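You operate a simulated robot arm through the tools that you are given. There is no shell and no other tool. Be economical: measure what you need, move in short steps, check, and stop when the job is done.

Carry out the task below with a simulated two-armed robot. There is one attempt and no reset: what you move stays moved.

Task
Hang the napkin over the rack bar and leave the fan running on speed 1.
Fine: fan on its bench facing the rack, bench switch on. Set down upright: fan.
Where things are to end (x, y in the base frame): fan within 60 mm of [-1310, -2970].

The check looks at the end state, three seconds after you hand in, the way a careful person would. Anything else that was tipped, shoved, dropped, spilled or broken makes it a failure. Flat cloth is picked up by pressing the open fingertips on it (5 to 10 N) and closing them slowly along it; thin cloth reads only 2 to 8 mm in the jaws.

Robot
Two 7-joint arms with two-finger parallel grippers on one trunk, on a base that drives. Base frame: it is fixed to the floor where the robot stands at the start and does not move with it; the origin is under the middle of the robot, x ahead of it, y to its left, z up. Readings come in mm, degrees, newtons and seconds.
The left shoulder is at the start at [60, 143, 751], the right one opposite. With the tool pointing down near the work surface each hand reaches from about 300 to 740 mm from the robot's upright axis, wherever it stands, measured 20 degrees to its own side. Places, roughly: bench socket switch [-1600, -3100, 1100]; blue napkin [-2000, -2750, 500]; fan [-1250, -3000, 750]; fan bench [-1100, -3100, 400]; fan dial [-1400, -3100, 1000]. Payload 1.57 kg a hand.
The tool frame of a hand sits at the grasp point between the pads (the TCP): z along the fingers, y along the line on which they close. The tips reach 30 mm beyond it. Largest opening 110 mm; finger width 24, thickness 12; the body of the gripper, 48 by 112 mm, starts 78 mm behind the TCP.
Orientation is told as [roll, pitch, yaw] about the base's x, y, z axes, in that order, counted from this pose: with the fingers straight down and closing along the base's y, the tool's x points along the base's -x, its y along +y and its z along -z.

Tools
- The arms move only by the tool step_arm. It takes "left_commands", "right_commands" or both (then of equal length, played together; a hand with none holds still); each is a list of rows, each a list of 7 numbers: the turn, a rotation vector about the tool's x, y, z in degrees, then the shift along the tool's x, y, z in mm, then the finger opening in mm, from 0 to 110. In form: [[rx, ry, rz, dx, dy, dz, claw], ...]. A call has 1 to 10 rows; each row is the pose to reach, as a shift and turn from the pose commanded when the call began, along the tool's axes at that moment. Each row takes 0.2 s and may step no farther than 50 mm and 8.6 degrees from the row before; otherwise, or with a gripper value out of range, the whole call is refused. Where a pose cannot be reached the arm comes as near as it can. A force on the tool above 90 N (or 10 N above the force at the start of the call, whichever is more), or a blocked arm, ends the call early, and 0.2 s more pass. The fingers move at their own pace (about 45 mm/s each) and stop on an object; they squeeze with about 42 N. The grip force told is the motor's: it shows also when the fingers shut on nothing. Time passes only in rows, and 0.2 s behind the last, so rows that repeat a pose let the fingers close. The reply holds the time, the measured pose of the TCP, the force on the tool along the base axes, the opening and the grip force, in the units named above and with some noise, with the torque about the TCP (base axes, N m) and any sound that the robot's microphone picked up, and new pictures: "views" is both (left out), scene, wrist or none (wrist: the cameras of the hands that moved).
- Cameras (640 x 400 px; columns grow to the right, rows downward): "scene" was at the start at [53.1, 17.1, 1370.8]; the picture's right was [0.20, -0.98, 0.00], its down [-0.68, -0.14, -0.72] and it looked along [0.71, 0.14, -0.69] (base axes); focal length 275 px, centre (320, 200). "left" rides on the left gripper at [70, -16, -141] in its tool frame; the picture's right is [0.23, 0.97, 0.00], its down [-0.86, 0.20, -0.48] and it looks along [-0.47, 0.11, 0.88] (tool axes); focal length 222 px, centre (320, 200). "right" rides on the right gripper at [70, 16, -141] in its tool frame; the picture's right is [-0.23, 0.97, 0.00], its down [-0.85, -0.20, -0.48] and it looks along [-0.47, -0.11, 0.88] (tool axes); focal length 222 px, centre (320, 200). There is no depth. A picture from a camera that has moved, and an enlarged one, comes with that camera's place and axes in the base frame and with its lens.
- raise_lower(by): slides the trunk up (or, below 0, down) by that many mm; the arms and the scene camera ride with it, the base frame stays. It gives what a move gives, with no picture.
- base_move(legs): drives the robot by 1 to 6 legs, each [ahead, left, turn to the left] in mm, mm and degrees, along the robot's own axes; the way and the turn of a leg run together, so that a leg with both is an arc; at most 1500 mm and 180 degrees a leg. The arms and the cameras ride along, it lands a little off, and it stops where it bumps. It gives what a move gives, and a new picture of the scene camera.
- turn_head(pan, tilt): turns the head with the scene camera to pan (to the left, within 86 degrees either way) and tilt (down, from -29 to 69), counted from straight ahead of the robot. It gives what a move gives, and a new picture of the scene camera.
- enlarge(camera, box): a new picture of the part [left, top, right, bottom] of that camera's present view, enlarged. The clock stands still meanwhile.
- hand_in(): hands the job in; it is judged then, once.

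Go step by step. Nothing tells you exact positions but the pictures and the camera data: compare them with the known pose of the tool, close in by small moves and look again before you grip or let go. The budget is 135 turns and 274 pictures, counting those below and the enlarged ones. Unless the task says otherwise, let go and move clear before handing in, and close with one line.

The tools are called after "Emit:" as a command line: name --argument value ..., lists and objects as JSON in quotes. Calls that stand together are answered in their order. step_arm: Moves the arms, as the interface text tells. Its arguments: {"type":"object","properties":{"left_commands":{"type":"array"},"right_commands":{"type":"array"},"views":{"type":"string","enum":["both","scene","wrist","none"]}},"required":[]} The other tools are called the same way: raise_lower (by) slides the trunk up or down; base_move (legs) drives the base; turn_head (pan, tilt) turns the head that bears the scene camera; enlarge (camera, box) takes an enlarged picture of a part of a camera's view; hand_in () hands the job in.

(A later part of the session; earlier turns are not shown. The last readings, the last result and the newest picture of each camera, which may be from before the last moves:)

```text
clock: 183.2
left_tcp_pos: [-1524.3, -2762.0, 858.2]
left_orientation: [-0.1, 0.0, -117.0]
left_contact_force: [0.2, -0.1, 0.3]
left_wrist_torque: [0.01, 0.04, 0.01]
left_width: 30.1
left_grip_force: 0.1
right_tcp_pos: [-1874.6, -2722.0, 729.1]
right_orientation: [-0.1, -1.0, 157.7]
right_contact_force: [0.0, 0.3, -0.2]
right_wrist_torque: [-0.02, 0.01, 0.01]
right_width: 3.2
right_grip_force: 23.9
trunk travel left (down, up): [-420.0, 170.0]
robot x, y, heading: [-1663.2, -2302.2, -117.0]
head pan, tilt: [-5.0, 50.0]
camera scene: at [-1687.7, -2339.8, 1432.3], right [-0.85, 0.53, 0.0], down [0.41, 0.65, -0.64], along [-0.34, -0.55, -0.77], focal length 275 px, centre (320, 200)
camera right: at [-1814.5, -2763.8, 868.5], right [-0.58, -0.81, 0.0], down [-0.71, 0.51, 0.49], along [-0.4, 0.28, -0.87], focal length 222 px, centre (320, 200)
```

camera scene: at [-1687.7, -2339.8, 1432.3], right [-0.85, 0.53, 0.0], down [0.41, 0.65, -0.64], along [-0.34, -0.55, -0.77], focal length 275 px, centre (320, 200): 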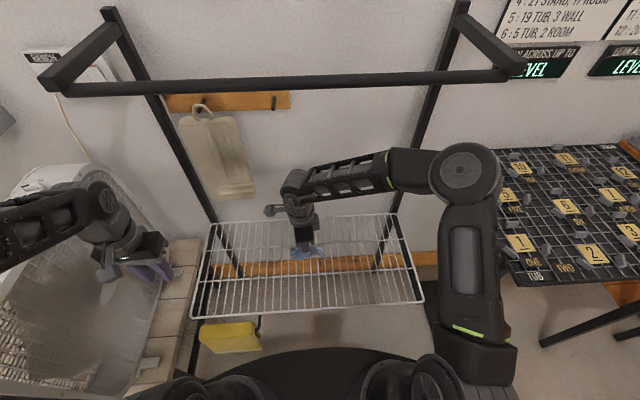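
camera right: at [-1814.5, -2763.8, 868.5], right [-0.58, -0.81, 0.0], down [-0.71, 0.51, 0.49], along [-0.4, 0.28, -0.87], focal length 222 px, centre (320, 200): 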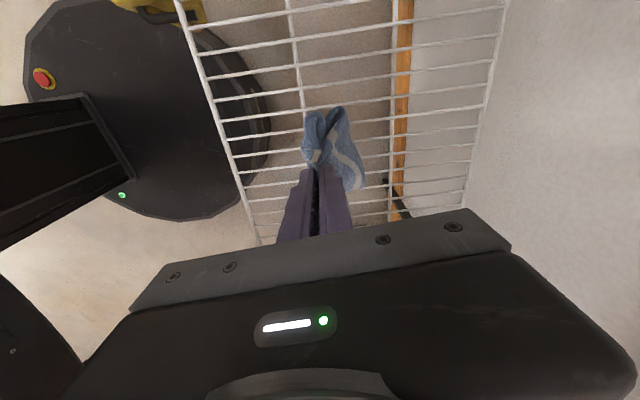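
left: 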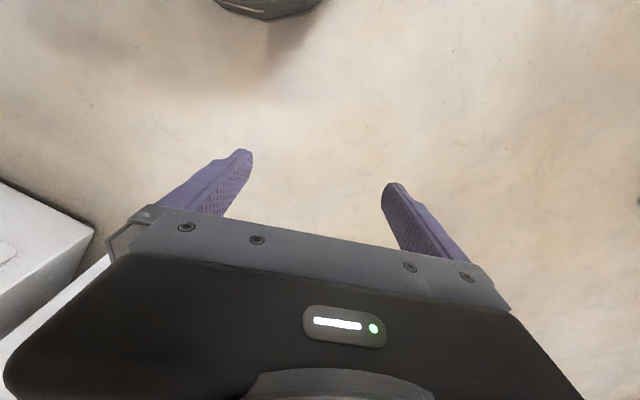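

Good grip (3.2 mm). Back off, trunk up, square and raise the hand.

Emit:
base_move --legs '[[-280, 0, 0]]'

Emit:
raise_lower --by 170

Emit:
step_arm --right_commands '[[0, 0, -8.5, 5, 0, -30, 0], [0, 0, -17, 10, 0, -60, 0], [0, 0, -25.5, 15, 0, -95, 0], [0, 0, -34, 20, 5, -130, 0], [0, 0, -42.5, 20, 10, -160, 0], [0, 0, -51, 20, 10, -190, 0], [0, 0, -59.5, 20, 10, -220, 0], [0, 0, -68, 20, 10, -245, 0], [0, 0, -76.5, 20, 10, -260, 0], [0, 0, -85, 20, 10, -270, 0]]' --views "none"

Emit:
enlarge --camera "scene" --box '[220, 100, 400, 260]'

```text
clock: 185.1
left_tcp_pos: [-1396.7, -2512.0, 858.6]
left_orientation: [0.0, 0.1, -116.9]
left_contact_force: [0.0, 0.4, -0.8]
left_wrist_torque: [0.0, -0.01, -0.02]
left_width: 30.0
left_grip_force: 0.0
right_tcp_pos: [-1748.4, -2470.6, 728.5]
right_orientation: [0.0, -1.0, 157.6]
right_contact_force: [-1.1, 0.4, -0.6]
right_wrist_torque: [-0.03, 0.01, 0.02]
right_width: 3.3
right_grip_force: 24.7
trunk travel left (down, up): [-420.0, 170.0]
robot x, y, heading: [-1534.9, -2054.0, -117.1]
head pan, tilt: [-5.0, 50.0]
camera scene: at [-1560.3, -2089.8, 1432.4], right [-0.85, 0.53, 0.0], down [0.41, 0.65, -0.64], along [-0.34, -0.55, -0.77], focal length 275 px, centre (320, 200)
```

scene: 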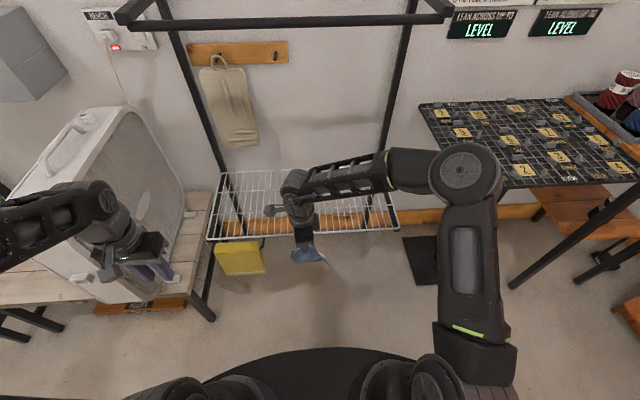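

```text
clock: 187.1
left_tcp_pos: [-1397.7, -2511.5, 1028.7]
left_orientation: [0.0, 0.0, -116.9]
left_contact_force: [-0.7, -0.2, -1.2]
left_wrist_torque: [-0.02, 0.0, 0.05]
left_width: 30.0
left_grip_force: 0.0
right_tcp_pos: [-1747.4, -2473.0, 898.3]
right_orientation: [0.0, -1.0, 157.6]
right_contact_force: [1.2, -0.6, -0.3]
right_wrist_torque: [-0.01, 0.0, -0.02]
right_width: 3.3
right_grip_force: 23.9
trunk travel left (down, up): [-590.0, 0.0]
robot x, y, heading: [-1535.8, -2051.3, -116.9]
head pan, tilt: [-5.0, 50.0]
```

```text
clock: 189.2
left_tcp_pos: [-1397.9, -2512.2, 1027.6]
left_orientation: [0.1, -0.1, -117.0]
left_contact_force: [-0.4, 0.1, 0.0]
left_wrist_torque: [0.04, 0.01, -0.02]
left_width: 29.9
left_grip_force: 0.2
right_tcp_pos: [-1727.9, -2483.1, 1152.1]
right_orientation: [-0.7, -0.3, -117.2]
right_contact_force: [-1.0, -0.9, -0.5]
right_wrist_torque: [0.03, 0.03, -0.02]
right_width: 3.1
right_grip_force: 24.5
right hand out of reach, approached as far as the arm can: row 9, 10
trunk travel left (down, up): [-590.0, 0.0]
robot x, y, heading: [-1533.8, -2049.5, -117.0]
head pan, tilt: [-5.0, 50.0]
```

```text
2.50 times, centred on (310, 180) of scene
camera zoom: at [-1559.9, -2090.2, 1602.4], right [-0.85, 0.53, 0.0], down [0.41, 0.65, -0.64], along [-0.34, -0.54, -0.77], focal length 689 px, centre (345, 250)
```

zoom: 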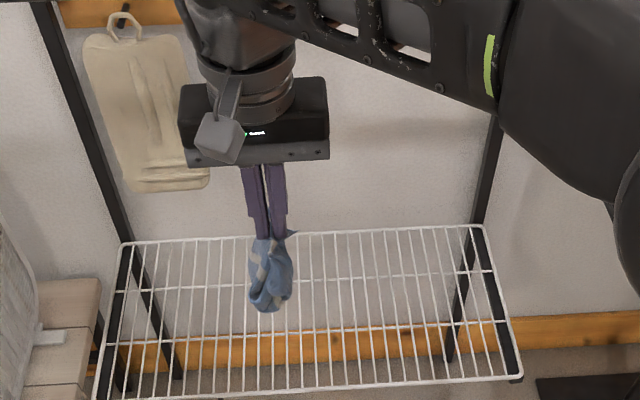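

The cloth hangs ~110 mm below the tips. Pitch the hand 45° forward and raise above bar height again.

Emit:
step_arm --right_commands '[[0, -6, 0, -10, -5, -20, 0], [0, -12, 0, -25, -10, -40, 0], [0, -18, 0, -40, -15, -60, 0], [0, -24, 0, -55, -20, -80, 0], [0, -30, 0, -70, -25, -100, 0], [0, -36, 0, -85, -30, -115, 0], [0, -42, 0, -100, -35, -125, 0], [0, -45, 0, -112, -40, -130, 0]]' --views "none"

Emit:
turn_head --pan 0 --tilt 35

Emit:
base_move --legs '[[150, 0, 0]]'

Emit:
enlarge --camera "scene" --box '[240, 140, 400, 280]'

```text
clock: 191.1
left_tcp_pos: [-1397.0, -2513.0, 1027.3]
left_orientation: [-0.1, 0.0, -117.0]
left_contact_force: [-0.6, -0.3, -0.4]
left_wrist_torque: [0.02, -0.01, -0.04]
left_width: 30.1
left_grip_force: 0.0
right_tcp_pos: [-1814.2, -2566.2, 1281.2]
right_orientation: [-1.3, -45.1, -116.4]
right_contact_force: [0.5, -0.1, -0.5]
right_wrist_torque: [0.03, -0.01, -0.04]
right_width: 3.1
right_grip_force: 24.6
trunk travel left (down, up): [-590.0, 0.0]
robot x, y, heading: [-1535.4, -2050.2, -116.9]
head pan, tilt: [-5.0, 50.0]
```

```text
clock: 191.8
left_tcp_pos: [-1397.3, -2512.3, 1028.8]
left_orientation: [0.0, 0.0, -117.0]
left_contact_force: [0.2, 0.2, -0.2]
left_wrist_torque: [-0.01, 0.02, -0.02]
left_width: 30.0
left_grip_force: 0.0
right_tcp_pos: [-1814.2, -2565.4, 1280.6]
right_orientation: [-1.4, -45.0, -116.4]
right_contact_force: [-0.4, -0.1, -0.1]
right_wrist_torque: [-0.01, -0.01, -0.05]
right_width: 3.3
right_grip_force: 24.1
trunk travel left (down, up): [-590.0, 0.0]
robot x, y, heading: [-1537.4, -2052.0, -116.9]
head pan, tilt: [0.0, 35.0]
camera scene: at [-1559.8, -2103.6, 1624.0], right [-0.89, 0.45, 0.0], down [0.26, 0.51, -0.82], along [-0.37, -0.73, -0.57], focal length 275 px, centre (320, 200)
```

scene: 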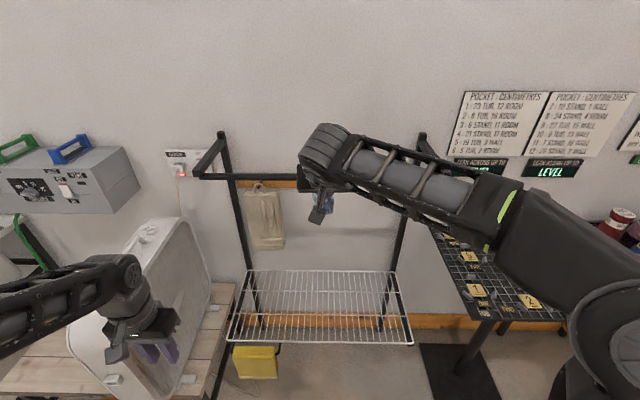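

```text
clock: 193.2
left_tcp_pos: [-1464.8, -2643.5, 1028.3]
left_orientation: [0.2, 0.1, -116.8]
left_contact_force: [0.2, -0.3, -0.1]
left_wrist_torque: [0.05, -0.04, -0.02]
left_width: 29.9
left_grip_force: 0.1
right_tcp_pos: [-1881.6, -2699.1, 1279.5]
right_orientation: [-1.4, -45.1, -116.2]
right_contact_force: [-0.6, -0.2, -0.5]
right_wrist_torque: [0.03, 0.01, -0.01]
right_width: 3.0
right_grip_force: 24.0
trunk travel left (down, up): [-590.0, 0.0]
robot x, y, heading: [-1602.8, -2184.8, -116.6]
head pan, tilt: [0.0, 35.0]
camera scene: at [-1627.4, -2237.0, 1624.0], right [-0.89, 0.45, 0.0], down [0.26, 0.51, -0.82], along [-0.37, -0.73, -0.57], focal length 275 px, centre (320, 200)
```

scene: 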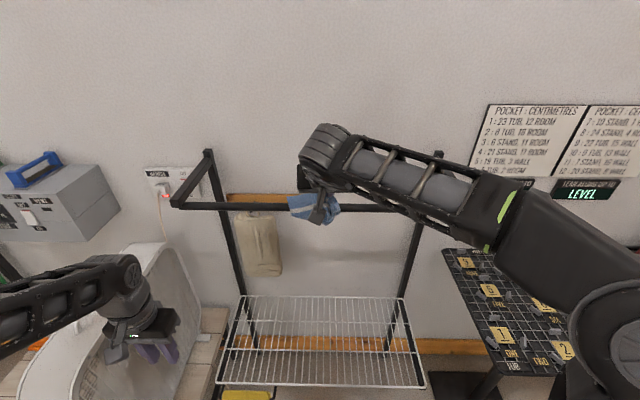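

```text
2.86 times, centred on (320, 210) of scene
camera zoom: at [-1627.4, -2237.0, 1624.0], right [-0.89, 0.45, 0.0], down [0.26, 0.51, -0.82], along [-0.37, -0.73, -0.57], focal length 787 px, centre (320, 171)
```

zoom: 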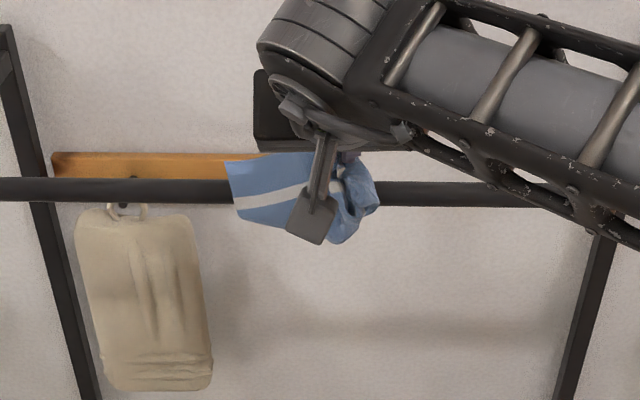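

Emit:
enlarge --camera "right" --box '[0, 0, 640, 400]'

```text
1.00 times, centred on (320, 200) of right (not enlarged: the box is as wide or as high as the picture)
camera zoom: at [-1797.3, -2574.1, 1330.4], right [0.8, -0.59, 0.14], down [-0.28, -0.15, 0.95], along [-0.54, -0.79, -0.29], focal length 222 px, centre (320, 200)
```

zoom: 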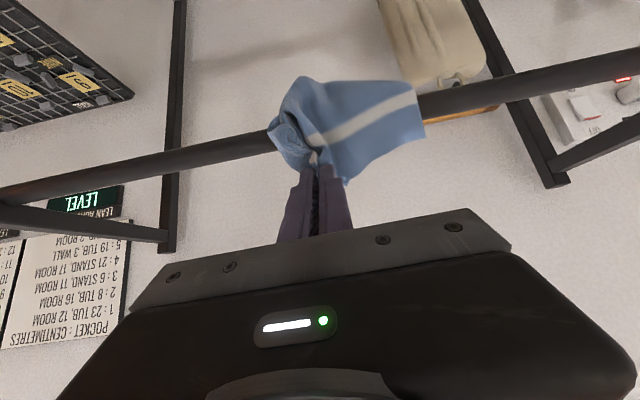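

Draped with ~70 mm in front; advance 22 mm more so enough cloth is behind the bar, and look.

Emit:
base_move --legs '[[24, 0, 0]]'

Emit:
step_arm --right_commands '[[0, 0, 0, 3, 0, 8, 0], [0, 0, 0, 6, 0, 16, 0], [0, 0, 0, 6, 0, 16, 0]]' --views "wrist"

Emit:
enlarge --camera "scene" --box '[240, 140, 400, 280]'

```text
clock: 194.0
left_tcp_pos: [-1474.4, -2666.9, 1028.2]
left_orientation: [0.0, 0.1, -116.8]
left_contact_force: [0.4, 0.1, -0.3]
left_wrist_torque: [0.03, -0.01, -0.03]
left_width: 30.1
left_grip_force: 0.1
right_tcp_pos: [-1891.6, -2720.3, 1279.8]
right_orientation: [-1.4, -45.0, -116.2]
right_contact_force: [0.3, 0.4, 0.1]
right_wrist_torque: [0.05, 0.04, -0.02]
right_width: 3.2
right_grip_force: 24.6
trunk travel left (down, up): [-590.0, 0.0]
robot x, y, heading: [-1613.4, -2204.6, -117.0]
head pan, tilt: [0.0, 35.0]
camera scene: at [-1638.2, -2258.4, 1624.0], right [-0.89, 0.45, 0.0], down [0.26, 0.51, -0.82], along [-0.37, -0.73, -0.57], focal length 275 px, centre (320, 200)
```

scene: 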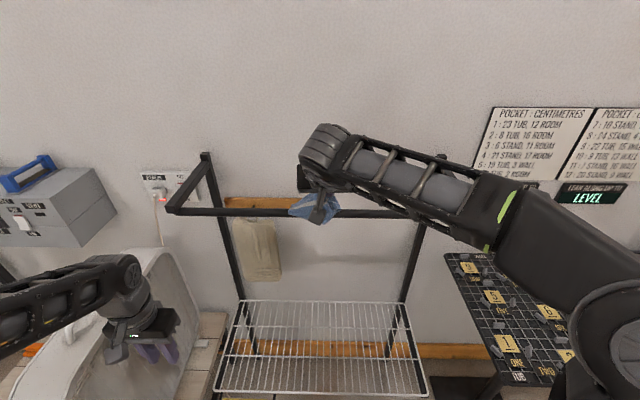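

```text
clock: 194.8
left_tcp_pos: [-1473.6, -2664.6, 1028.9]
left_orientation: [0.1, 0.0, -116.8]
left_contact_force: [-1.2, 0.5, -0.4]
left_wrist_torque: [-0.01, 0.03, 0.01]
left_width: 29.9
left_grip_force: 0.2
right_tcp_pos: [-1892.7, -2726.1, 1266.2]
right_orientation: [-1.4, -45.1, -116.1]
right_contact_force: [-0.4, 0.8, 1.0]
right_wrist_torque: [0.02, -0.04, -0.03]
right_width: 3.1
right_grip_force: 24.0
trunk travel left (down, up): [-590.0, 0.0]
robot x, y, heading: [-1615.4, -2206.9, -117.0]
head pan, tilt: [0.0, 35.0]
camera right: at [-1810.1, -2600.6, 1316.2], right [0.8, -0.59, 0.14], down [-0.28, -0.15, 0.95], along [-0.54, -0.79, -0.29], focal length 222 px, centre (320, 200)
```

right: 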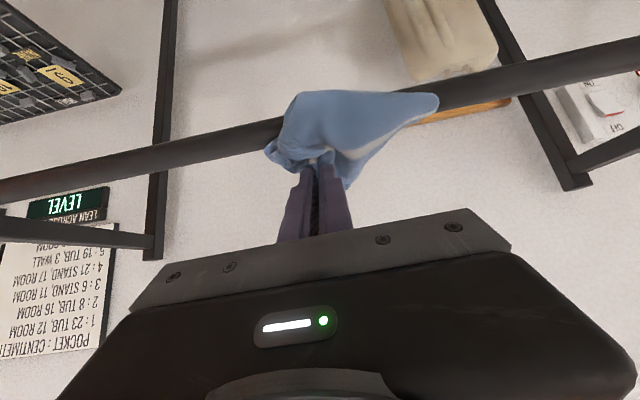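

```text
2.86 times, centred on (320, 210) of scene
camera zoom: at [-1637.2, -2256.4, 1624.1], right [-0.89, 0.45, 0.0], down [0.26, 0.51, -0.82], along [-0.37, -0.73, -0.57], focal length 787 px, centre (320, 171)
```

zoom: 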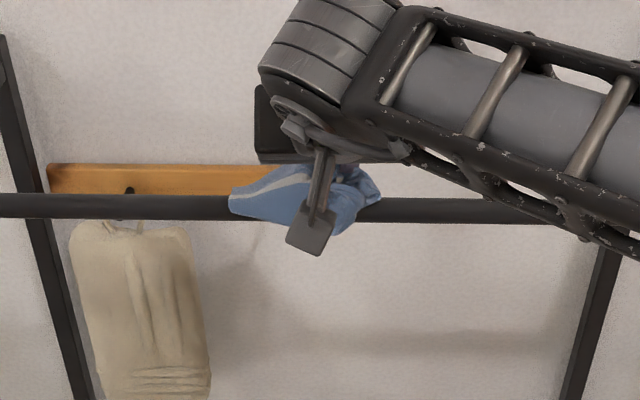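

Too little remains in front now; re-drape with ~15 mm less reach.

Emit:
base_move --legs '[[-100, 0, 0], [84, 0, 0]]'

Emit:
enlarge --camera "scene" --box '[240, 140, 400, 280]'

Emit:
enlarge --camera "right" --box '[160, 40, 480, 240]'

```text
clock: 196.6
left_tcp_pos: [-1467.1, -2651.1, 1027.8]
left_orientation: [0.1, 0.1, -116.9]
left_contact_force: [0.2, -0.8, 0.3]
left_wrist_torque: [0.02, -0.03, 0.0]
left_width: 30.2
left_grip_force: 0.0
right_tcp_pos: [-1887.7, -2712.1, 1266.0]
right_orientation: [-1.4, -45.0, -116.4]
right_contact_force: [0.8, -0.5, 0.1]
right_wrist_torque: [0.04, -0.03, -0.03]
right_width: 3.3
right_grip_force: 23.9
trunk travel left (down, up): [-590.0, 0.0]
robot x, y, heading: [-1609.2, -2190.3, -116.8]
head pan, tilt: [0.0, 35.0]
camera scene: at [-1631.0, -2243.8, 1624.0], right [-0.89, 0.45, 0.0], down [0.26, 0.51, -0.82], along [-0.37, -0.73, -0.57], focal length 275 px, centre (320, 200)
```

scene: 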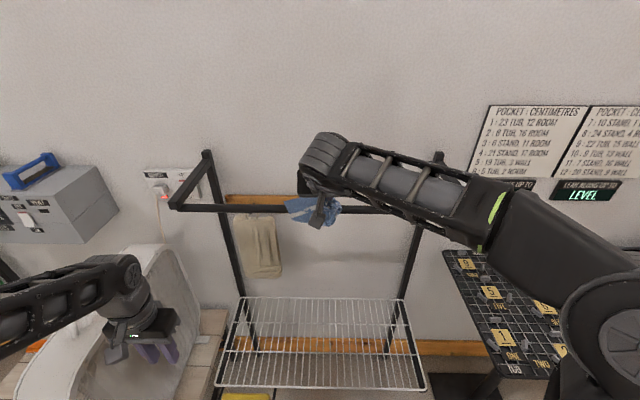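

```text
2.86 times, centred on (320, 210) of scene
camera zoom: at [-1631.0, -2243.8, 1624.0], right [-0.89, 0.45, 0.0], down [0.26, 0.51, -0.82], along [-0.37, -0.73, -0.57], focal length 787 px, centre (320, 171)
```

zoom: 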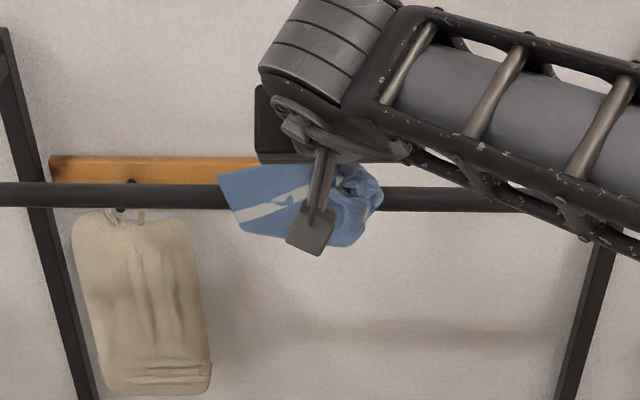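

```text
2.00 times, centred on (320, 140) of right
camera zoom: at [-1804.1, -2587.3, 1315.5], right [0.79, -0.59, 0.14], down [-0.29, -0.15, 0.95], along [-0.54, -0.79, -0.29], focal length 444 px, centre (320, 320)
```

zoom: 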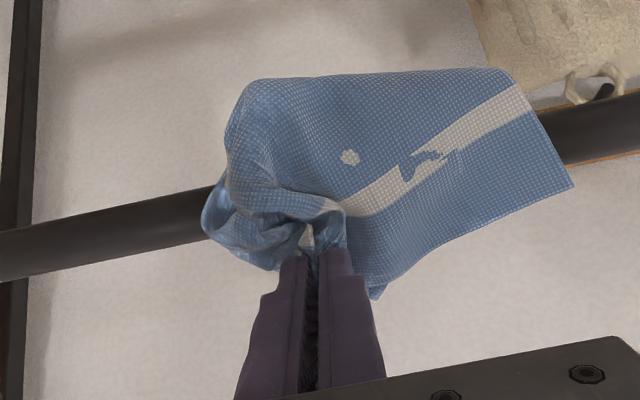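

Reasonably balanced. Move the pinch round behind the bar (25 mm along the finger axis), open wide, and wait before withdrawing.

Emit:
step_arm --right_commands '[[0, 0, 0, 0, 0, 8, 0], [0, 0, 0, 0, 0, 16, 0], [0, 0, 0, 0, 0, 25, 0], [0, 0, 0, 0, 0, 25, 0]]' --views "wrist"

Emit:
enlarge --camera "scene" --box '[240, 140, 400, 280]'

```text
clock: 197.6
left_tcp_pos: [-1467.9, -2650.5, 1029.4]
left_orientation: [-0.1, 0.0, -116.9]
left_contact_force: [0.4, -0.3, 0.1]
left_wrist_torque: [0.0, 0.03, 0.0]
left_width: 29.9
left_grip_force: 0.2
right_tcp_pos: [-1895.8, -2727.0, 1249.5]
right_orientation: [-1.3, -45.1, -116.3]
right_contact_force: [-1.3, -6.9, 10.7]
right_wrist_torque: [-0.26, 0.11, 0.03]
right_width: 3.3
right_grip_force: 24.3
trunk travel left (down, up): [-590.0, 0.0]
robot x, y, heading: [-1604.5, -2192.1, -117.2]
head pan, tilt: [0.0, 35.0]
camera right: at [-1812.1, -2602.0, 1298.9], right [0.79, -0.59, 0.15], down [-0.28, -0.15, 0.95], along [-0.54, -0.79, -0.29], focal length 222 px, centre (320, 200)
```

right: 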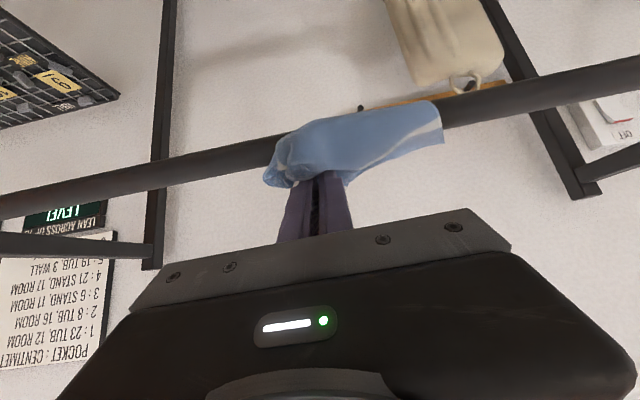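

```text
2.86 times, centred on (320, 210) of scene
camera zoom: at [-1629.9, -2241.9, 1624.2], right [-0.89, 0.45, 0.0], down [0.26, 0.51, -0.82], along [-0.37, -0.73, -0.57], focal length 787 px, centre (320, 171)
```

zoom: 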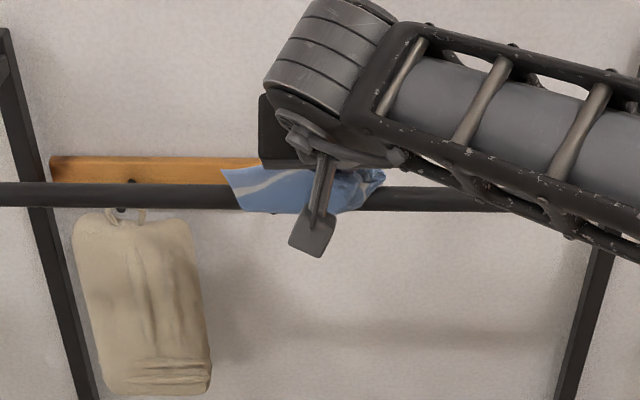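

The pinch drags cloth backward. New idea: re-drape with more cloth in front, then have the left hand hold the front part from below the bar while the right lets go. First back off, restore the right hand, and bring the left hand to point forward at z≈1165.

Emit:
base_move --legs '[[-110, 0, 0]]'

Emit:
step_arm --right_commands '[[0, 0, 0, 0, 0, -8, 0], [0, 0, 0, 0, 0, -16, 0], [0, 0, 0, 0, 0, -25, 0], [0, 0, 0, 0, 0, -30, 0], [0, 0, 0, 0, 0, -30, 0], [0, 0, 0, 0, 0, -30, 0], [0, 0, 0, 0, 0, -30, 0], [0, 0, 0, 0, 0, -30, 0], [0, 0, 0, 0, 0, -30, 0], [0, 0, 0, 0, 0, -30, 0]]' --left_commands '[[0, -8.5, 0, -17, -35, -14, 40], [0, -17, 0, -34, -70, -28, 60], [0, -25.5, 0, -51, -105, -42, 70], [0, -34, 0, -68, -140, -56, 70], [0, -42.5, 0, -85, -175, -70, 70], [0, -51, 0, -102, -210, -84, 70], [0, -59.5, 0, -119, -240, -98, 70], [0, -68, 0, -136, -275, -112, 70], [0, -76.5, 0, -153, -310, -126, 70], [0, -85, 0, -170, -340, -137, 70]]' --views "both"

```text
clock: 198.8
left_tcp_pos: [-1416.4, -2551.1, 1028.6]
left_orientation: [0.0, 0.0, -117.0]
left_contact_force: [0.6, 0.1, 0.4]
left_wrist_torque: [-0.04, 0.01, 0.0]
left_width: 30.0
left_grip_force: 0.2
right_tcp_pos: [-1842.9, -2627.4, 1248.0]
right_orientation: [-1.3, -45.2, -116.2]
right_contact_force: [0.8, 0.0, -0.2]
right_wrist_torque: [-0.01, 0.04, -0.04]
right_width: 3.2
right_grip_force: 24.3
trunk travel left (down, up): [-590.0, 0.0]
robot x, y, heading: [-1554.6, -2092.8, -116.9]
head pan, tilt: [0.0, 35.0]
camera scene: at [-1578.8, -2140.9, 1624.1], right [-0.89, 0.45, 0.0], down [0.26, 0.51, -0.82], along [-0.37, -0.73, -0.57], focal length 275 px, centre (320, 200)
```

scene: 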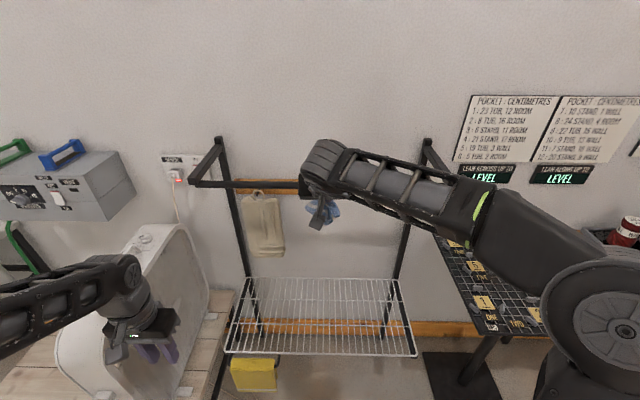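

```text
clock: 200.7
left_tcp_pos: [-1751.5, -2509.3, 1116.9]
left_orientation: [-35.8, -50.1, -91.5]
left_contact_force: [0.2, 0.1, -1.2]
left_wrist_torque: [0.03, -0.03, 0.01]
left_width: 69.9
left_grip_force: 0.1
left hand out of reach, approached as far as the arm can: row 6, 7
right_tcp_pos: [-1832.8, -2607.6, 1269.2]
right_orientation: [-1.4, -45.0, -116.1]
right_contact_force: [-0.7, 0.6, 0.2]
right_wrist_torque: [0.02, 0.04, 0.01]
right_width: 3.1
right_grip_force: 24.1
trunk travel left (down, up): [-590.0, 0.0]
robot x, y, heading: [-1558.4, -2090.6, -116.7]
head pan, tilt: [0.0, 35.0]
stopped in row 9 (left hand): the arm was blocked; the commanded pose is now the measured one
camera scene: at [-1578.9, -2142.7, 1624.0], right [-0.89, 0.45, 0.0], down [0.26, 0.51, -0.82], along [-0.37, -0.73, -0.57], focal length 275 px, centre (320, 200)
camera right: at [-1750.6, -2483.6, 1319.3], right [0.8, -0.59, 0.14], down [-0.28, -0.15, 0.95], along [-0.54, -0.79, -0.29], focal length 222 px, centre (320, 200)
camera left: at [-1679.1, -2370.4, 1142.0], right [0.78, -0.31, -0.54], down [0.43, -0.35, 0.83], along [-0.45, -0.88, -0.14], focal length 222 px, centre (320, 200)
```

scene: 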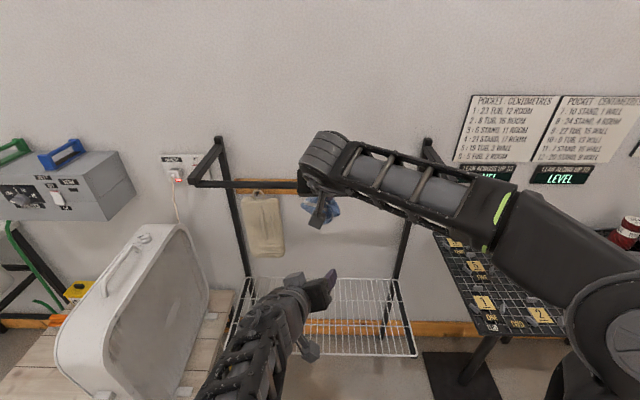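
right: 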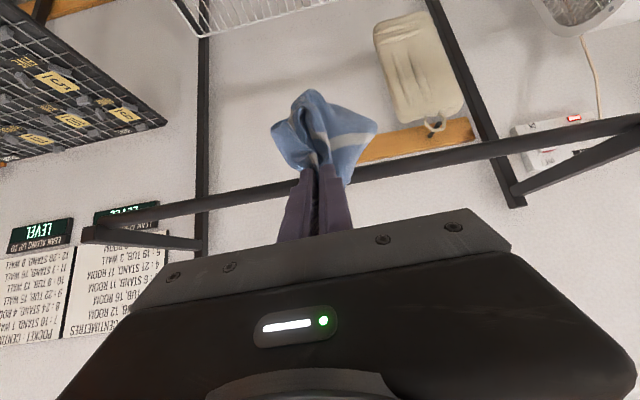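
left: 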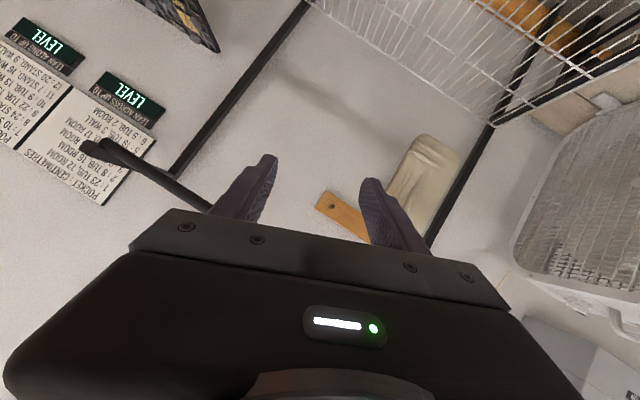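

Left hand reached an awkward twisted pose, so I won't use it for the hand-over; it stays clear below. Re-drape with the right hand at the better-balanced reach.

Emit:
base_move --legs '[[117, 0, 0]]'

Emit:
enlarge --camera "scene" --box '[240, 140, 400, 280]'

Emit:
enlarge --camera "right" --box '[160, 40, 480, 240]'

Emit:
enlarge --camera "left" --box '[0, 0, 640, 400]'

```text
clock: 201.9
left_tcp_pos: [-1807.1, -2616.6, 1115.3]
left_orientation: [-35.7, -50.0, -91.7]
left_contact_force: [-0.5, -0.7, -0.3]
left_wrist_torque: [0.03, 0.01, -0.03]
left_width: 70.2
left_grip_force: 0.1
right_tcp_pos: [-1889.9, -2715.7, 1268.7]
right_orientation: [-1.4, -44.9, -116.2]
right_contact_force: [-0.4, 0.1, -0.9]
right_wrist_torque: [0.02, -0.02, -0.01]
right_width: 3.1
right_grip_force: 24.4
trunk travel left (down, up): [-590.0, 0.0]
robot x, y, heading: [-1608.1, -2197.6, -116.7]
head pan, tilt: [0.0, 35.0]
camera scene: at [-1634.9, -2250.7, 1624.0], right [-0.89, 0.45, 0.0], down [0.26, 0.51, -0.82], along [-0.37, -0.73, -0.57], focal length 275 px, centre (320, 200)
```

scene: 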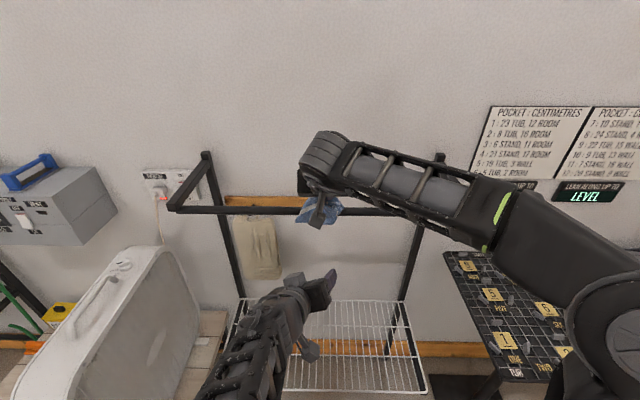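

```text
2.86 times, centred on (320, 210) of scene
camera zoom: at [-1634.9, -2250.7, 1624.0], right [-0.89, 0.45, 0.0], down [0.26, 0.51, -0.82], along [-0.37, -0.73, -0.57], focal length 787 px, centre (320, 171)
```

zoom: 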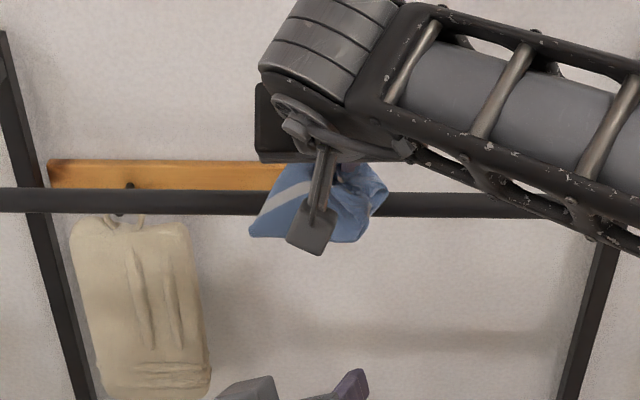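

```text
2.00 times, centred on (320, 140) of right
camera zoom: at [-1806.7, -2591.2, 1318.7], right [0.79, -0.59, 0.14], down [-0.29, -0.15, 0.95], along [-0.54, -0.79, -0.29], focal length 444 px, centre (320, 320)
```

zoom: 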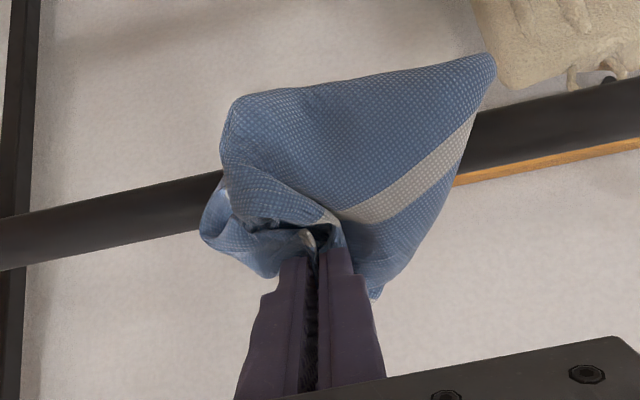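

```text
1.00 times, centred on (320, 200) of left (not enlarged: the box is as wide or as high as the picture)
camera zoom: at [-1734.6, -2477.9, 1141.4], right [0.78, -0.31, -0.54], down [0.43, -0.35, 0.83], along [-0.45, -0.88, -0.14], focal length 222 px, centre (320, 200)
```

zoom: 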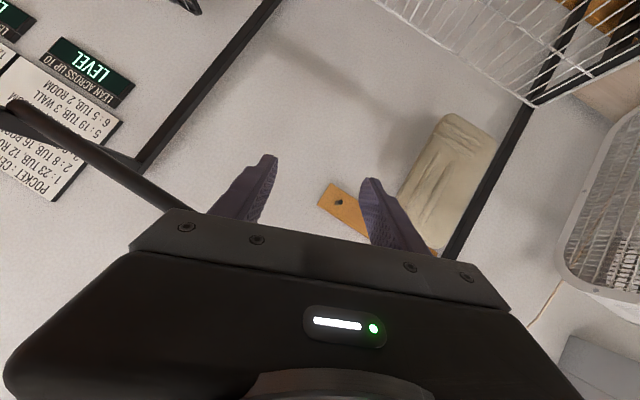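

Front and rear look about even. Open wide here, wait, and check before withdrawing.

Emit:
step_arm --right_commands '[[0, 0, 0, 0, 0, 6, 0], [0, 0, 0, 0, 0, 6, 12], [0, 0, 0, 0, 0, 6, 30], [0, 0, 0, 0, 0, 6, 50], [0, 0, 0, 0, 0, 6, 70], [0, 0, 0, 0, 0, 6, 90], [0, 0, 0, 0, 0, 6, 90], [0, 0, 0, 0, 0, 6, 90], [0, 0, 0, 0, 0, 6, 90]]' --views "wrist"

Emit:
enlarge --camera "scene" --box '[240, 140, 400, 280]'

```text
clock: 203.9
left_tcp_pos: [-1807.7, -2614.3, 1116.0]
left_orientation: [-35.8, -50.0, -91.5]
left_contact_force: [-1.1, 0.1, 1.0]
left_wrist_torque: [0.02, 0.0, 0.01]
left_width: 70.1
left_grip_force: 0.1
right_tcp_pos: [-1889.9, -2719.1, 1264.8]
right_orientation: [-1.5, -45.1, -116.3]
right_contact_force: [0.4, 0.1, 0.3]
right_wrist_torque: [-0.01, 0.02, 0.02]
right_width: 90.0
right_grip_force: 0.1
trunk travel left (down, up): [-590.0, 0.0]
robot x, y, heading: [-1606.9, -2199.5, -116.8]
head pan, tilt: [0.0, 35.0]
camera right: at [-1807.7, -2593.9, 1314.8], right [0.79, -0.59, 0.14], down [-0.28, -0.15, 0.95], along [-0.54, -0.79, -0.29], focal length 222 px, centre (320, 200)
```

right: 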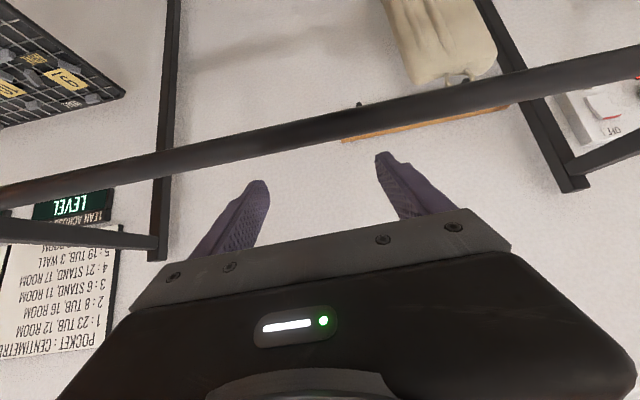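

```text
2.86 times, centred on (320, 210) of scene
camera zoom: at [-1634.0, -2248.9, 1624.1], right [-0.89, 0.45, 0.0], down [0.26, 0.51, -0.82], along [-0.37, -0.73, -0.57], focal length 787 px, centre (320, 171)
```

zoom: 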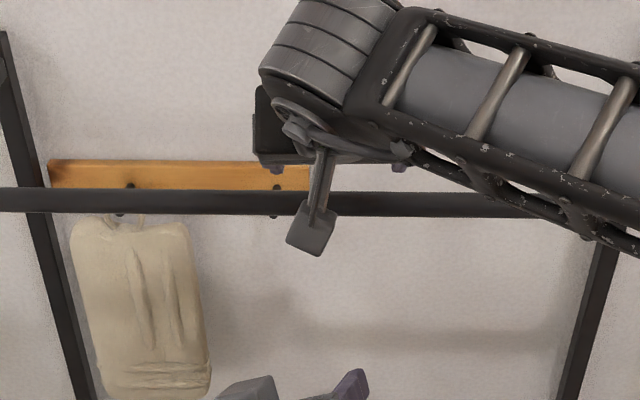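

It fell again. Withdraw, park the left hand low and to the left, and find the napkin.

Emit:
base_move --legs '[[-160, 0, 0]]'

Emit:
turn_head --pan -5 --tilt 50

Emit:
enlarge --camera "left" --box '[0, 0, 640, 400]'

```text
clock: 205.3
left_tcp_pos: [-1732.6, -2469.5, 1118.0]
left_orientation: [-35.8, -50.1, -91.5]
left_contact_force: [0.3, -0.4, -0.3]
left_wrist_torque: [-0.01, 0.0, 0.0]
left_width: 69.8
left_grip_force: 0.0
right_tcp_pos: [-1817.1, -2573.7, 1265.0]
right_orientation: [-1.5, -45.1, -116.2]
right_contact_force: [0.2, 1.0, 0.4]
right_wrist_torque: [0.01, -0.03, 0.0]
right_width: 90.1
right_grip_force: 0.0
trunk travel left (down, up): [-590.0, 0.0]
robot x, y, heading: [-1536.1, -2054.3, -117.0]
head pan, tilt: [0.0, 35.0]
camera scene: at [-1559.9, -2102.7, 1624.1], right [-0.89, 0.45, 0.0], down [0.26, 0.51, -0.82], along [-0.37, -0.73, -0.57], focal length 275 px, centre (320, 200)
```

scene: 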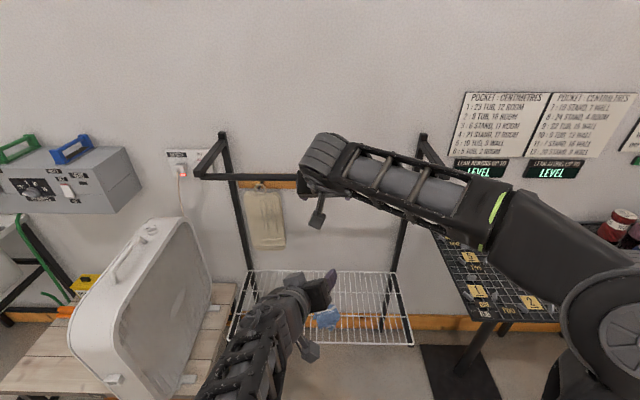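

```text
clock: 206.1
left_tcp_pos: [-1733.9, -2471.7, 1116.9]
left_orientation: [-35.8, -50.0, -91.5]
left_contact_force: [0.1, -0.6, -0.2]
left_wrist_torque: [0.03, 0.02, -0.02]
left_width: 70.1
left_grip_force: 0.1
right_tcp_pos: [-1817.6, -2575.1, 1264.0]
right_orientation: [-1.4, -45.0, -116.1]
right_contact_force: [-0.2, -0.5, -0.6]
right_wrist_torque: [0.0, 0.0, 0.02]
right_width: 90.1
right_grip_force: 0.0
trunk travel left (down, up): [-590.0, 0.0]
robot x, y, heading: [-1535.8, -2053.0, -117.0]
head pan, tilt: [-5.0, 50.0]
camera scene: at [-1561.6, -2091.2, 1602.4], right [-0.85, 0.53, 0.0], down [0.4, 0.65, -0.64], along [-0.34, -0.55, -0.77], focal length 275 px, centre (320, 200)
```

scene: 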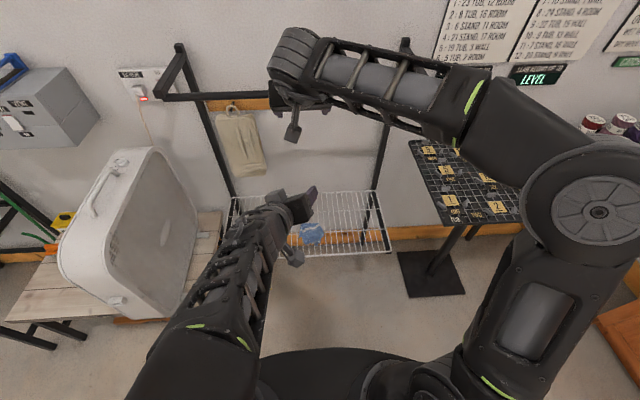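

```text
1.00 times, centred on (320, 200) of left (not enlarged: the box is as wide or as high as the picture)
camera zoom: at [-1660.5, -2332.2, 1141.9], right [0.78, -0.31, -0.54], down [0.43, -0.35, 0.83], along [-0.45, -0.88, -0.14], focal length 222 px, centre (320, 200)
```

zoom: 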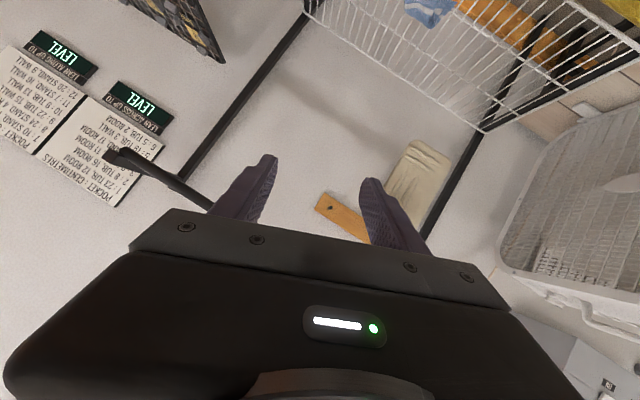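

The napkin is on the shelf at ≈(-1889,-2683). Move the left hand aside, bring the right hand down again and go look.

Emit:
step_arm --right_commands '[[0, 6, 0, 22, -2, -6, 80], [0, 12, 0, 45, -4, -12, 70], [0, 18, 0, 68, -6, -18, 70], [0, 24, 0, 91, -8, -24, 70], [0, 30, 0, 114, -10, -30, 70], [0, 36, 0, 137, -12, -36, 70], [0, 42, 0, 160, -14, -42, 70], [0, 45, 0, 182, -14, -48, 70]]' --left_commands '[[0, 0, 0, -3, 32, -18, 60], [0, 0, 0, -6, 64, -36, 40], [0, 0, 0, -9, 96, -54, 30], [0, 0, 0, -12, 128, -72, 30], [0, 0, 0, -15, 160, -90, 30], [0, 0, 0, -18, 192, -110, 30], [0, 0, 0, -22, 224, -130, 30], [0, 0, 0, -22, 224, -130, 30]]' --views "scene"

Emit:
step_arm --right_commands '[[0, 0, 0, 0, 0, 40, 70], [0, 0, 0, 0, 0, 80, 70], [0, 0, 0, 0, 0, 120, 70], [0, 0, 0, 0, 0, 160, 70], [0, 0, 0, 0, 0, 200, 70], [0, 0, 0, 0, 0, 240, 70], [0, 0, 0, 0, 0, 280, 70], [0, 0, 0, 0, 0, 310, 70]]' --views "none"

```text
clock: 207.9
left_tcp_pos: [-1467.4, -2555.1, 1140.0]
left_orientation: [-35.7, -49.9, -91.7]
left_contact_force: [-1.1, -0.6, 0.7]
left_wrist_torque: [-0.01, -0.01, 0.07]
left_width: 29.9
left_grip_force: 0.1
left hand out of reach, approached as far as the arm can: row 1, 2, 3, 4, 5, 6, 7, 8
right_tcp_pos: [-1757.4, -2420.9, 1169.1]
right_orientation: [-0.8, 0.0, -117.3]
right_contact_force: [0.3, 0.4, -0.2]
right_wrist_torque: [0.0, -0.01, 0.0]
right_width: 70.1
right_grip_force: 0.1
trunk travel left (down, up): [-590.0, 0.0]
robot x, y, heading: [-1534.7, -2054.7, -116.6]
head pan, tilt: [-5.0, 50.0]
camera scene: at [-1562.9, -2090.9, 1602.3], right [-0.85, 0.53, 0.0], down [0.4, 0.65, -0.64], along [-0.34, -0.55, -0.77], focal length 275 px, centre (320, 200)
```

scene: 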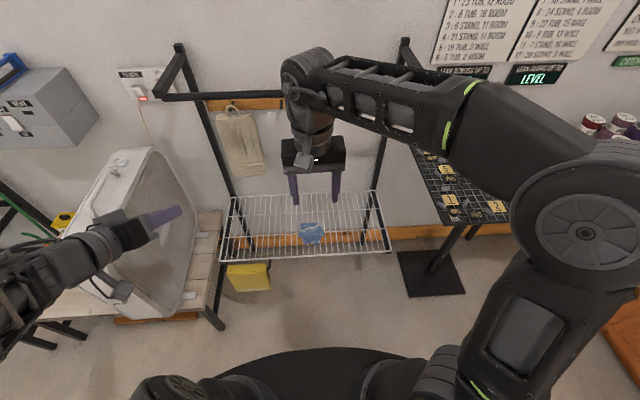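

```text
clock: 209.7
left_tcp_pos: [-1466.1, -2555.0, 1139.5]
left_orientation: [-35.8, -50.0, -91.7]
left_contact_force: [-0.5, 0.1, -0.3]
left_wrist_torque: [0.0, -0.01, -0.02]
left_width: 29.9
left_grip_force: 0.1
right_tcp_pos: [-1761.8, -2420.5, 861.7]
right_orientation: [-1.0, -0.1, -117.1]
right_contact_force: [-0.2, 0.0, 0.0]
right_wrist_torque: [0.01, -0.01, 0.02]
right_width: 70.0
right_grip_force: 0.1
trunk travel left (down, up): [-590.0, 0.0]
robot x, y, heading: [-1536.7, -2051.2, -116.5]
head pan, tilt: [-5.0, 50.0]
```

Emit:
step_arm --right_commands '[[0, 0, 0, 0, 0, 40, 70], [0, 0, 0, 0, 0, 80, 70], [0, 0, 0, 0, 0, 110, 70]]' --views "none"

Emit:
raise_lower --by -110

Emit:
base_move --legs '[[270, 0, 0]]'

Emit:
enlarge --camera "right" --box '[180, 40, 460, 215]'

```text
clock: 210.5
left_tcp_pos: [-1466.7, -2555.1, 1139.6]
left_orientation: [-35.8, -50.0, -91.6]
left_contact_force: [0.9, 0.0, -0.8]
left_wrist_torque: [0.0, 0.02, 0.01]
left_width: 30.0
left_grip_force: 0.0
right_tcp_pos: [-1763.9, -2418.0, 748.8]
right_orientation: [-0.9, 0.0, -117.2]
right_contact_force: [-1.1, 0.7, 0.1]
right_wrist_torque: [0.0, 0.0, -0.01]
right_width: 69.9
right_grip_force: 0.1
trunk travel left (down, up): [-590.0, 0.0]
robot x, y, heading: [-1535.7, -2053.6, -116.7]
head pan, tilt: [-5.0, 50.0]
```

```text
clock: 211.9
left_tcp_pos: [-1466.6, -2555.8, 1029.6]
left_orientation: [-35.8, -50.0, -91.6]
left_contact_force: [-0.5, 0.2, -0.1]
left_wrist_torque: [-0.07, 0.01, -0.01]
left_width: 30.0
left_grip_force: 0.1
right_tcp_pos: [-1763.6, -2419.1, 640.9]
right_orientation: [-1.0, -0.2, -117.2]
right_contact_force: [0.3, -0.6, -0.4]
right_wrist_torque: [0.0, -0.02, -0.03]
right_width: 69.7
right_grip_force: 0.0
trunk travel left (down, up): [-480.0, 110.0]
robot x, y, heading: [-1539.0, -2056.2, -116.5]
head pan, tilt: [-5.0, 50.0]
```

```text
clock: 213.8
left_tcp_pos: [-1587.0, -2800.0, 1029.6]
left_orientation: [-35.8, -50.0, -91.4]
left_contact_force: [0.2, -0.3, -0.8]
left_wrist_torque: [0.03, -0.01, -0.02]
left_width: 30.0
left_grip_force: 0.1
right_tcp_pos: [-1884.4, -2665.6, 639.9]
right_orientation: [-1.0, 0.0, -116.9]
right_contact_force: [-0.1, -0.3, 0.4]
right_wrist_torque: [0.07, 0.0, 0.0]
right_width: 70.1
right_grip_force: 0.1
trunk travel left (down, up): [-480.0, 110.0]
robot x, y, heading: [-1662.6, -2297.2, -116.5]
head pan, tilt: [-5.0, 50.0]
camera scene: at [-1685.2, -2337.9, 1492.3], right [-0.85, 0.52, 0.0], down [0.4, 0.65, -0.64], along [-0.34, -0.55, -0.77], focal length 275 px, centre (320, 200)
```

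scene: 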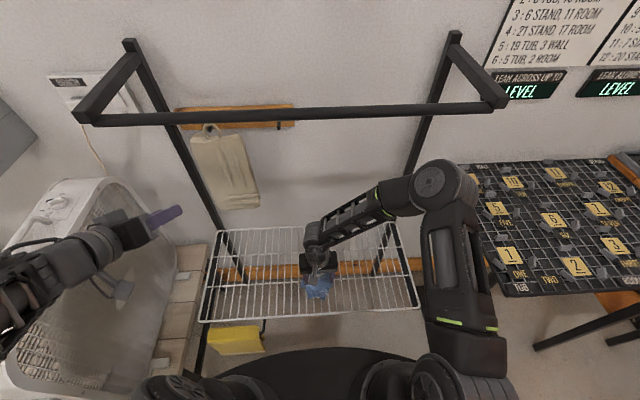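

```text
2.29 times, centred on (320, 128) of right
camera zoom: at [-1837.4, -2612.7, 781.2], right [0.77, -0.64, -0.02], down [-0.56, -0.68, 0.48], along [-0.32, -0.36, -0.88], focal length 508 px, centre (320, 366)
```

zoom: 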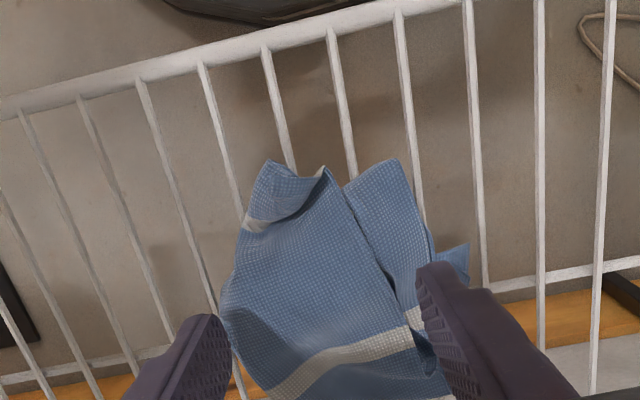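

I can see a near strip-like flap (tip ≈(-1835,-2647)); pinching it ~30 mm in should hang the napkin from a corner. Rotate and position over it.

Emit:
step_arm --right_commands '[[0, 0, 8.5, 2, 6, 0, 60], [0, 0, 17, 4, 12, 0, 58], [0, 0, 25.5, 6, 18, 0, 58], [0, 0, 34, 8, 24, 2, 58], [0, 0, 42.5, 8, 30, 5, 58], [0, 0, 51, 8, 33, 8, 58], [0, 0, 59.5, 8, 33, 11, 58], [0, 0, 68, 8, 33, 14, 58], [0, 0, 76.5, 8, 33, 17, 58], [0, 0, 85, 8, 33, 20, 58]]' --views "none"

Emit:
enlarge --camera "right" --box '[200, 60, 480, 235]'

```text
clock: 216.0
left_tcp_pos: [-1587.2, -2799.5, 1030.8]
left_orientation: [-35.7, -50.0, -91.4]
left_contact_force: [0.6, 1.1, 0.4]
left_wrist_torque: [0.01, -0.01, 0.0]
left_width: 30.1
left_grip_force: 0.1
right_tcp_pos: [-1851.7, -2674.7, 618.7]
right_orientation: [-0.1, -1.1, 158.0]
right_contact_force: [-0.7, 0.0, 0.8]
right_wrist_torque: [0.0, -0.02, 0.0]
right_width: 57.8
right_grip_force: 0.0
trunk travel left (down, up): [-480.0, 110.0]
robot x, y, heading: [-1660.8, -2299.8, -116.5]
head pan, tilt: [-5.0, 50.0]
```

```text
2.29 times, centred on (340, 148) of right
camera zoom: at [-1791.3, -2716.5, 759.2], right [-0.58, -0.82, 0.0], down [-0.71, 0.5, 0.49], along [-0.4, 0.28, -0.87], focal length 508 px, centre (274, 320)
```

zoom: 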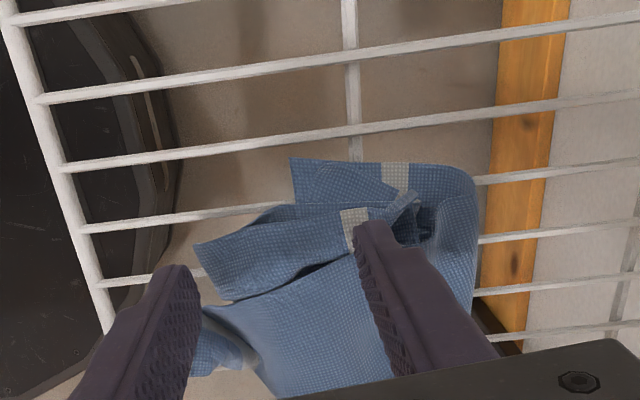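

Emit:
step_arm --right_commands '[[0, 0, 0, 2, 0, 8, 56], [0, 0, 0, 2, 0, 16, 54], [0, 0, 0, 2, 0, 22, 52], [0, 0, 0, 2, 0, 25, 52], [0, 0, 0, 2, 0, 25, 52]]' --views "none"

Emit:
enlarge --camera "right" --box '[200, 60, 480, 235]'

```text
clock: 217.2
left_tcp_pos: [-1586.4, -2799.5, 1028.8]
left_orientation: [-35.9, -50.0, -91.3]
left_contact_force: [0.1, 0.8, -0.3]
left_wrist_torque: [-0.02, -0.02, 0.03]
left_width: 30.3
left_grip_force: 0.0
right_tcp_pos: [-1850.9, -2673.9, 595.9]
right_orientation: [-0.1, -1.0, 158.1]
right_contact_force: [-0.7, -0.3, 1.5]
right_wrist_torque: [-0.03, -0.01, -0.01]
right_width: 51.7
right_grip_force: 0.1
trunk travel left (down, up): [-480.0, 110.0]
robot x, y, heading: [-1660.4, -2299.9, -116.4]
head pan, tilt: [-5.0, 50.0]
```

```text
2.29 times, centred on (340, 148) of right
camera zoom: at [-1790.8, -2716.6, 735.5], right [-0.57, -0.82, 0.0], down [-0.71, 0.5, 0.49], along [-0.41, 0.28, -0.87], focal length 508 px, centre (274, 320)
```

zoom: 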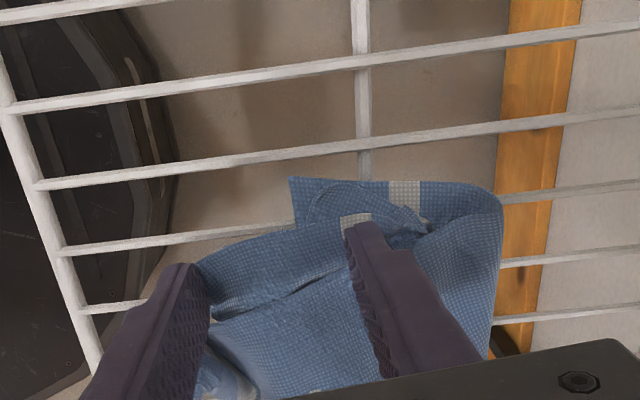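

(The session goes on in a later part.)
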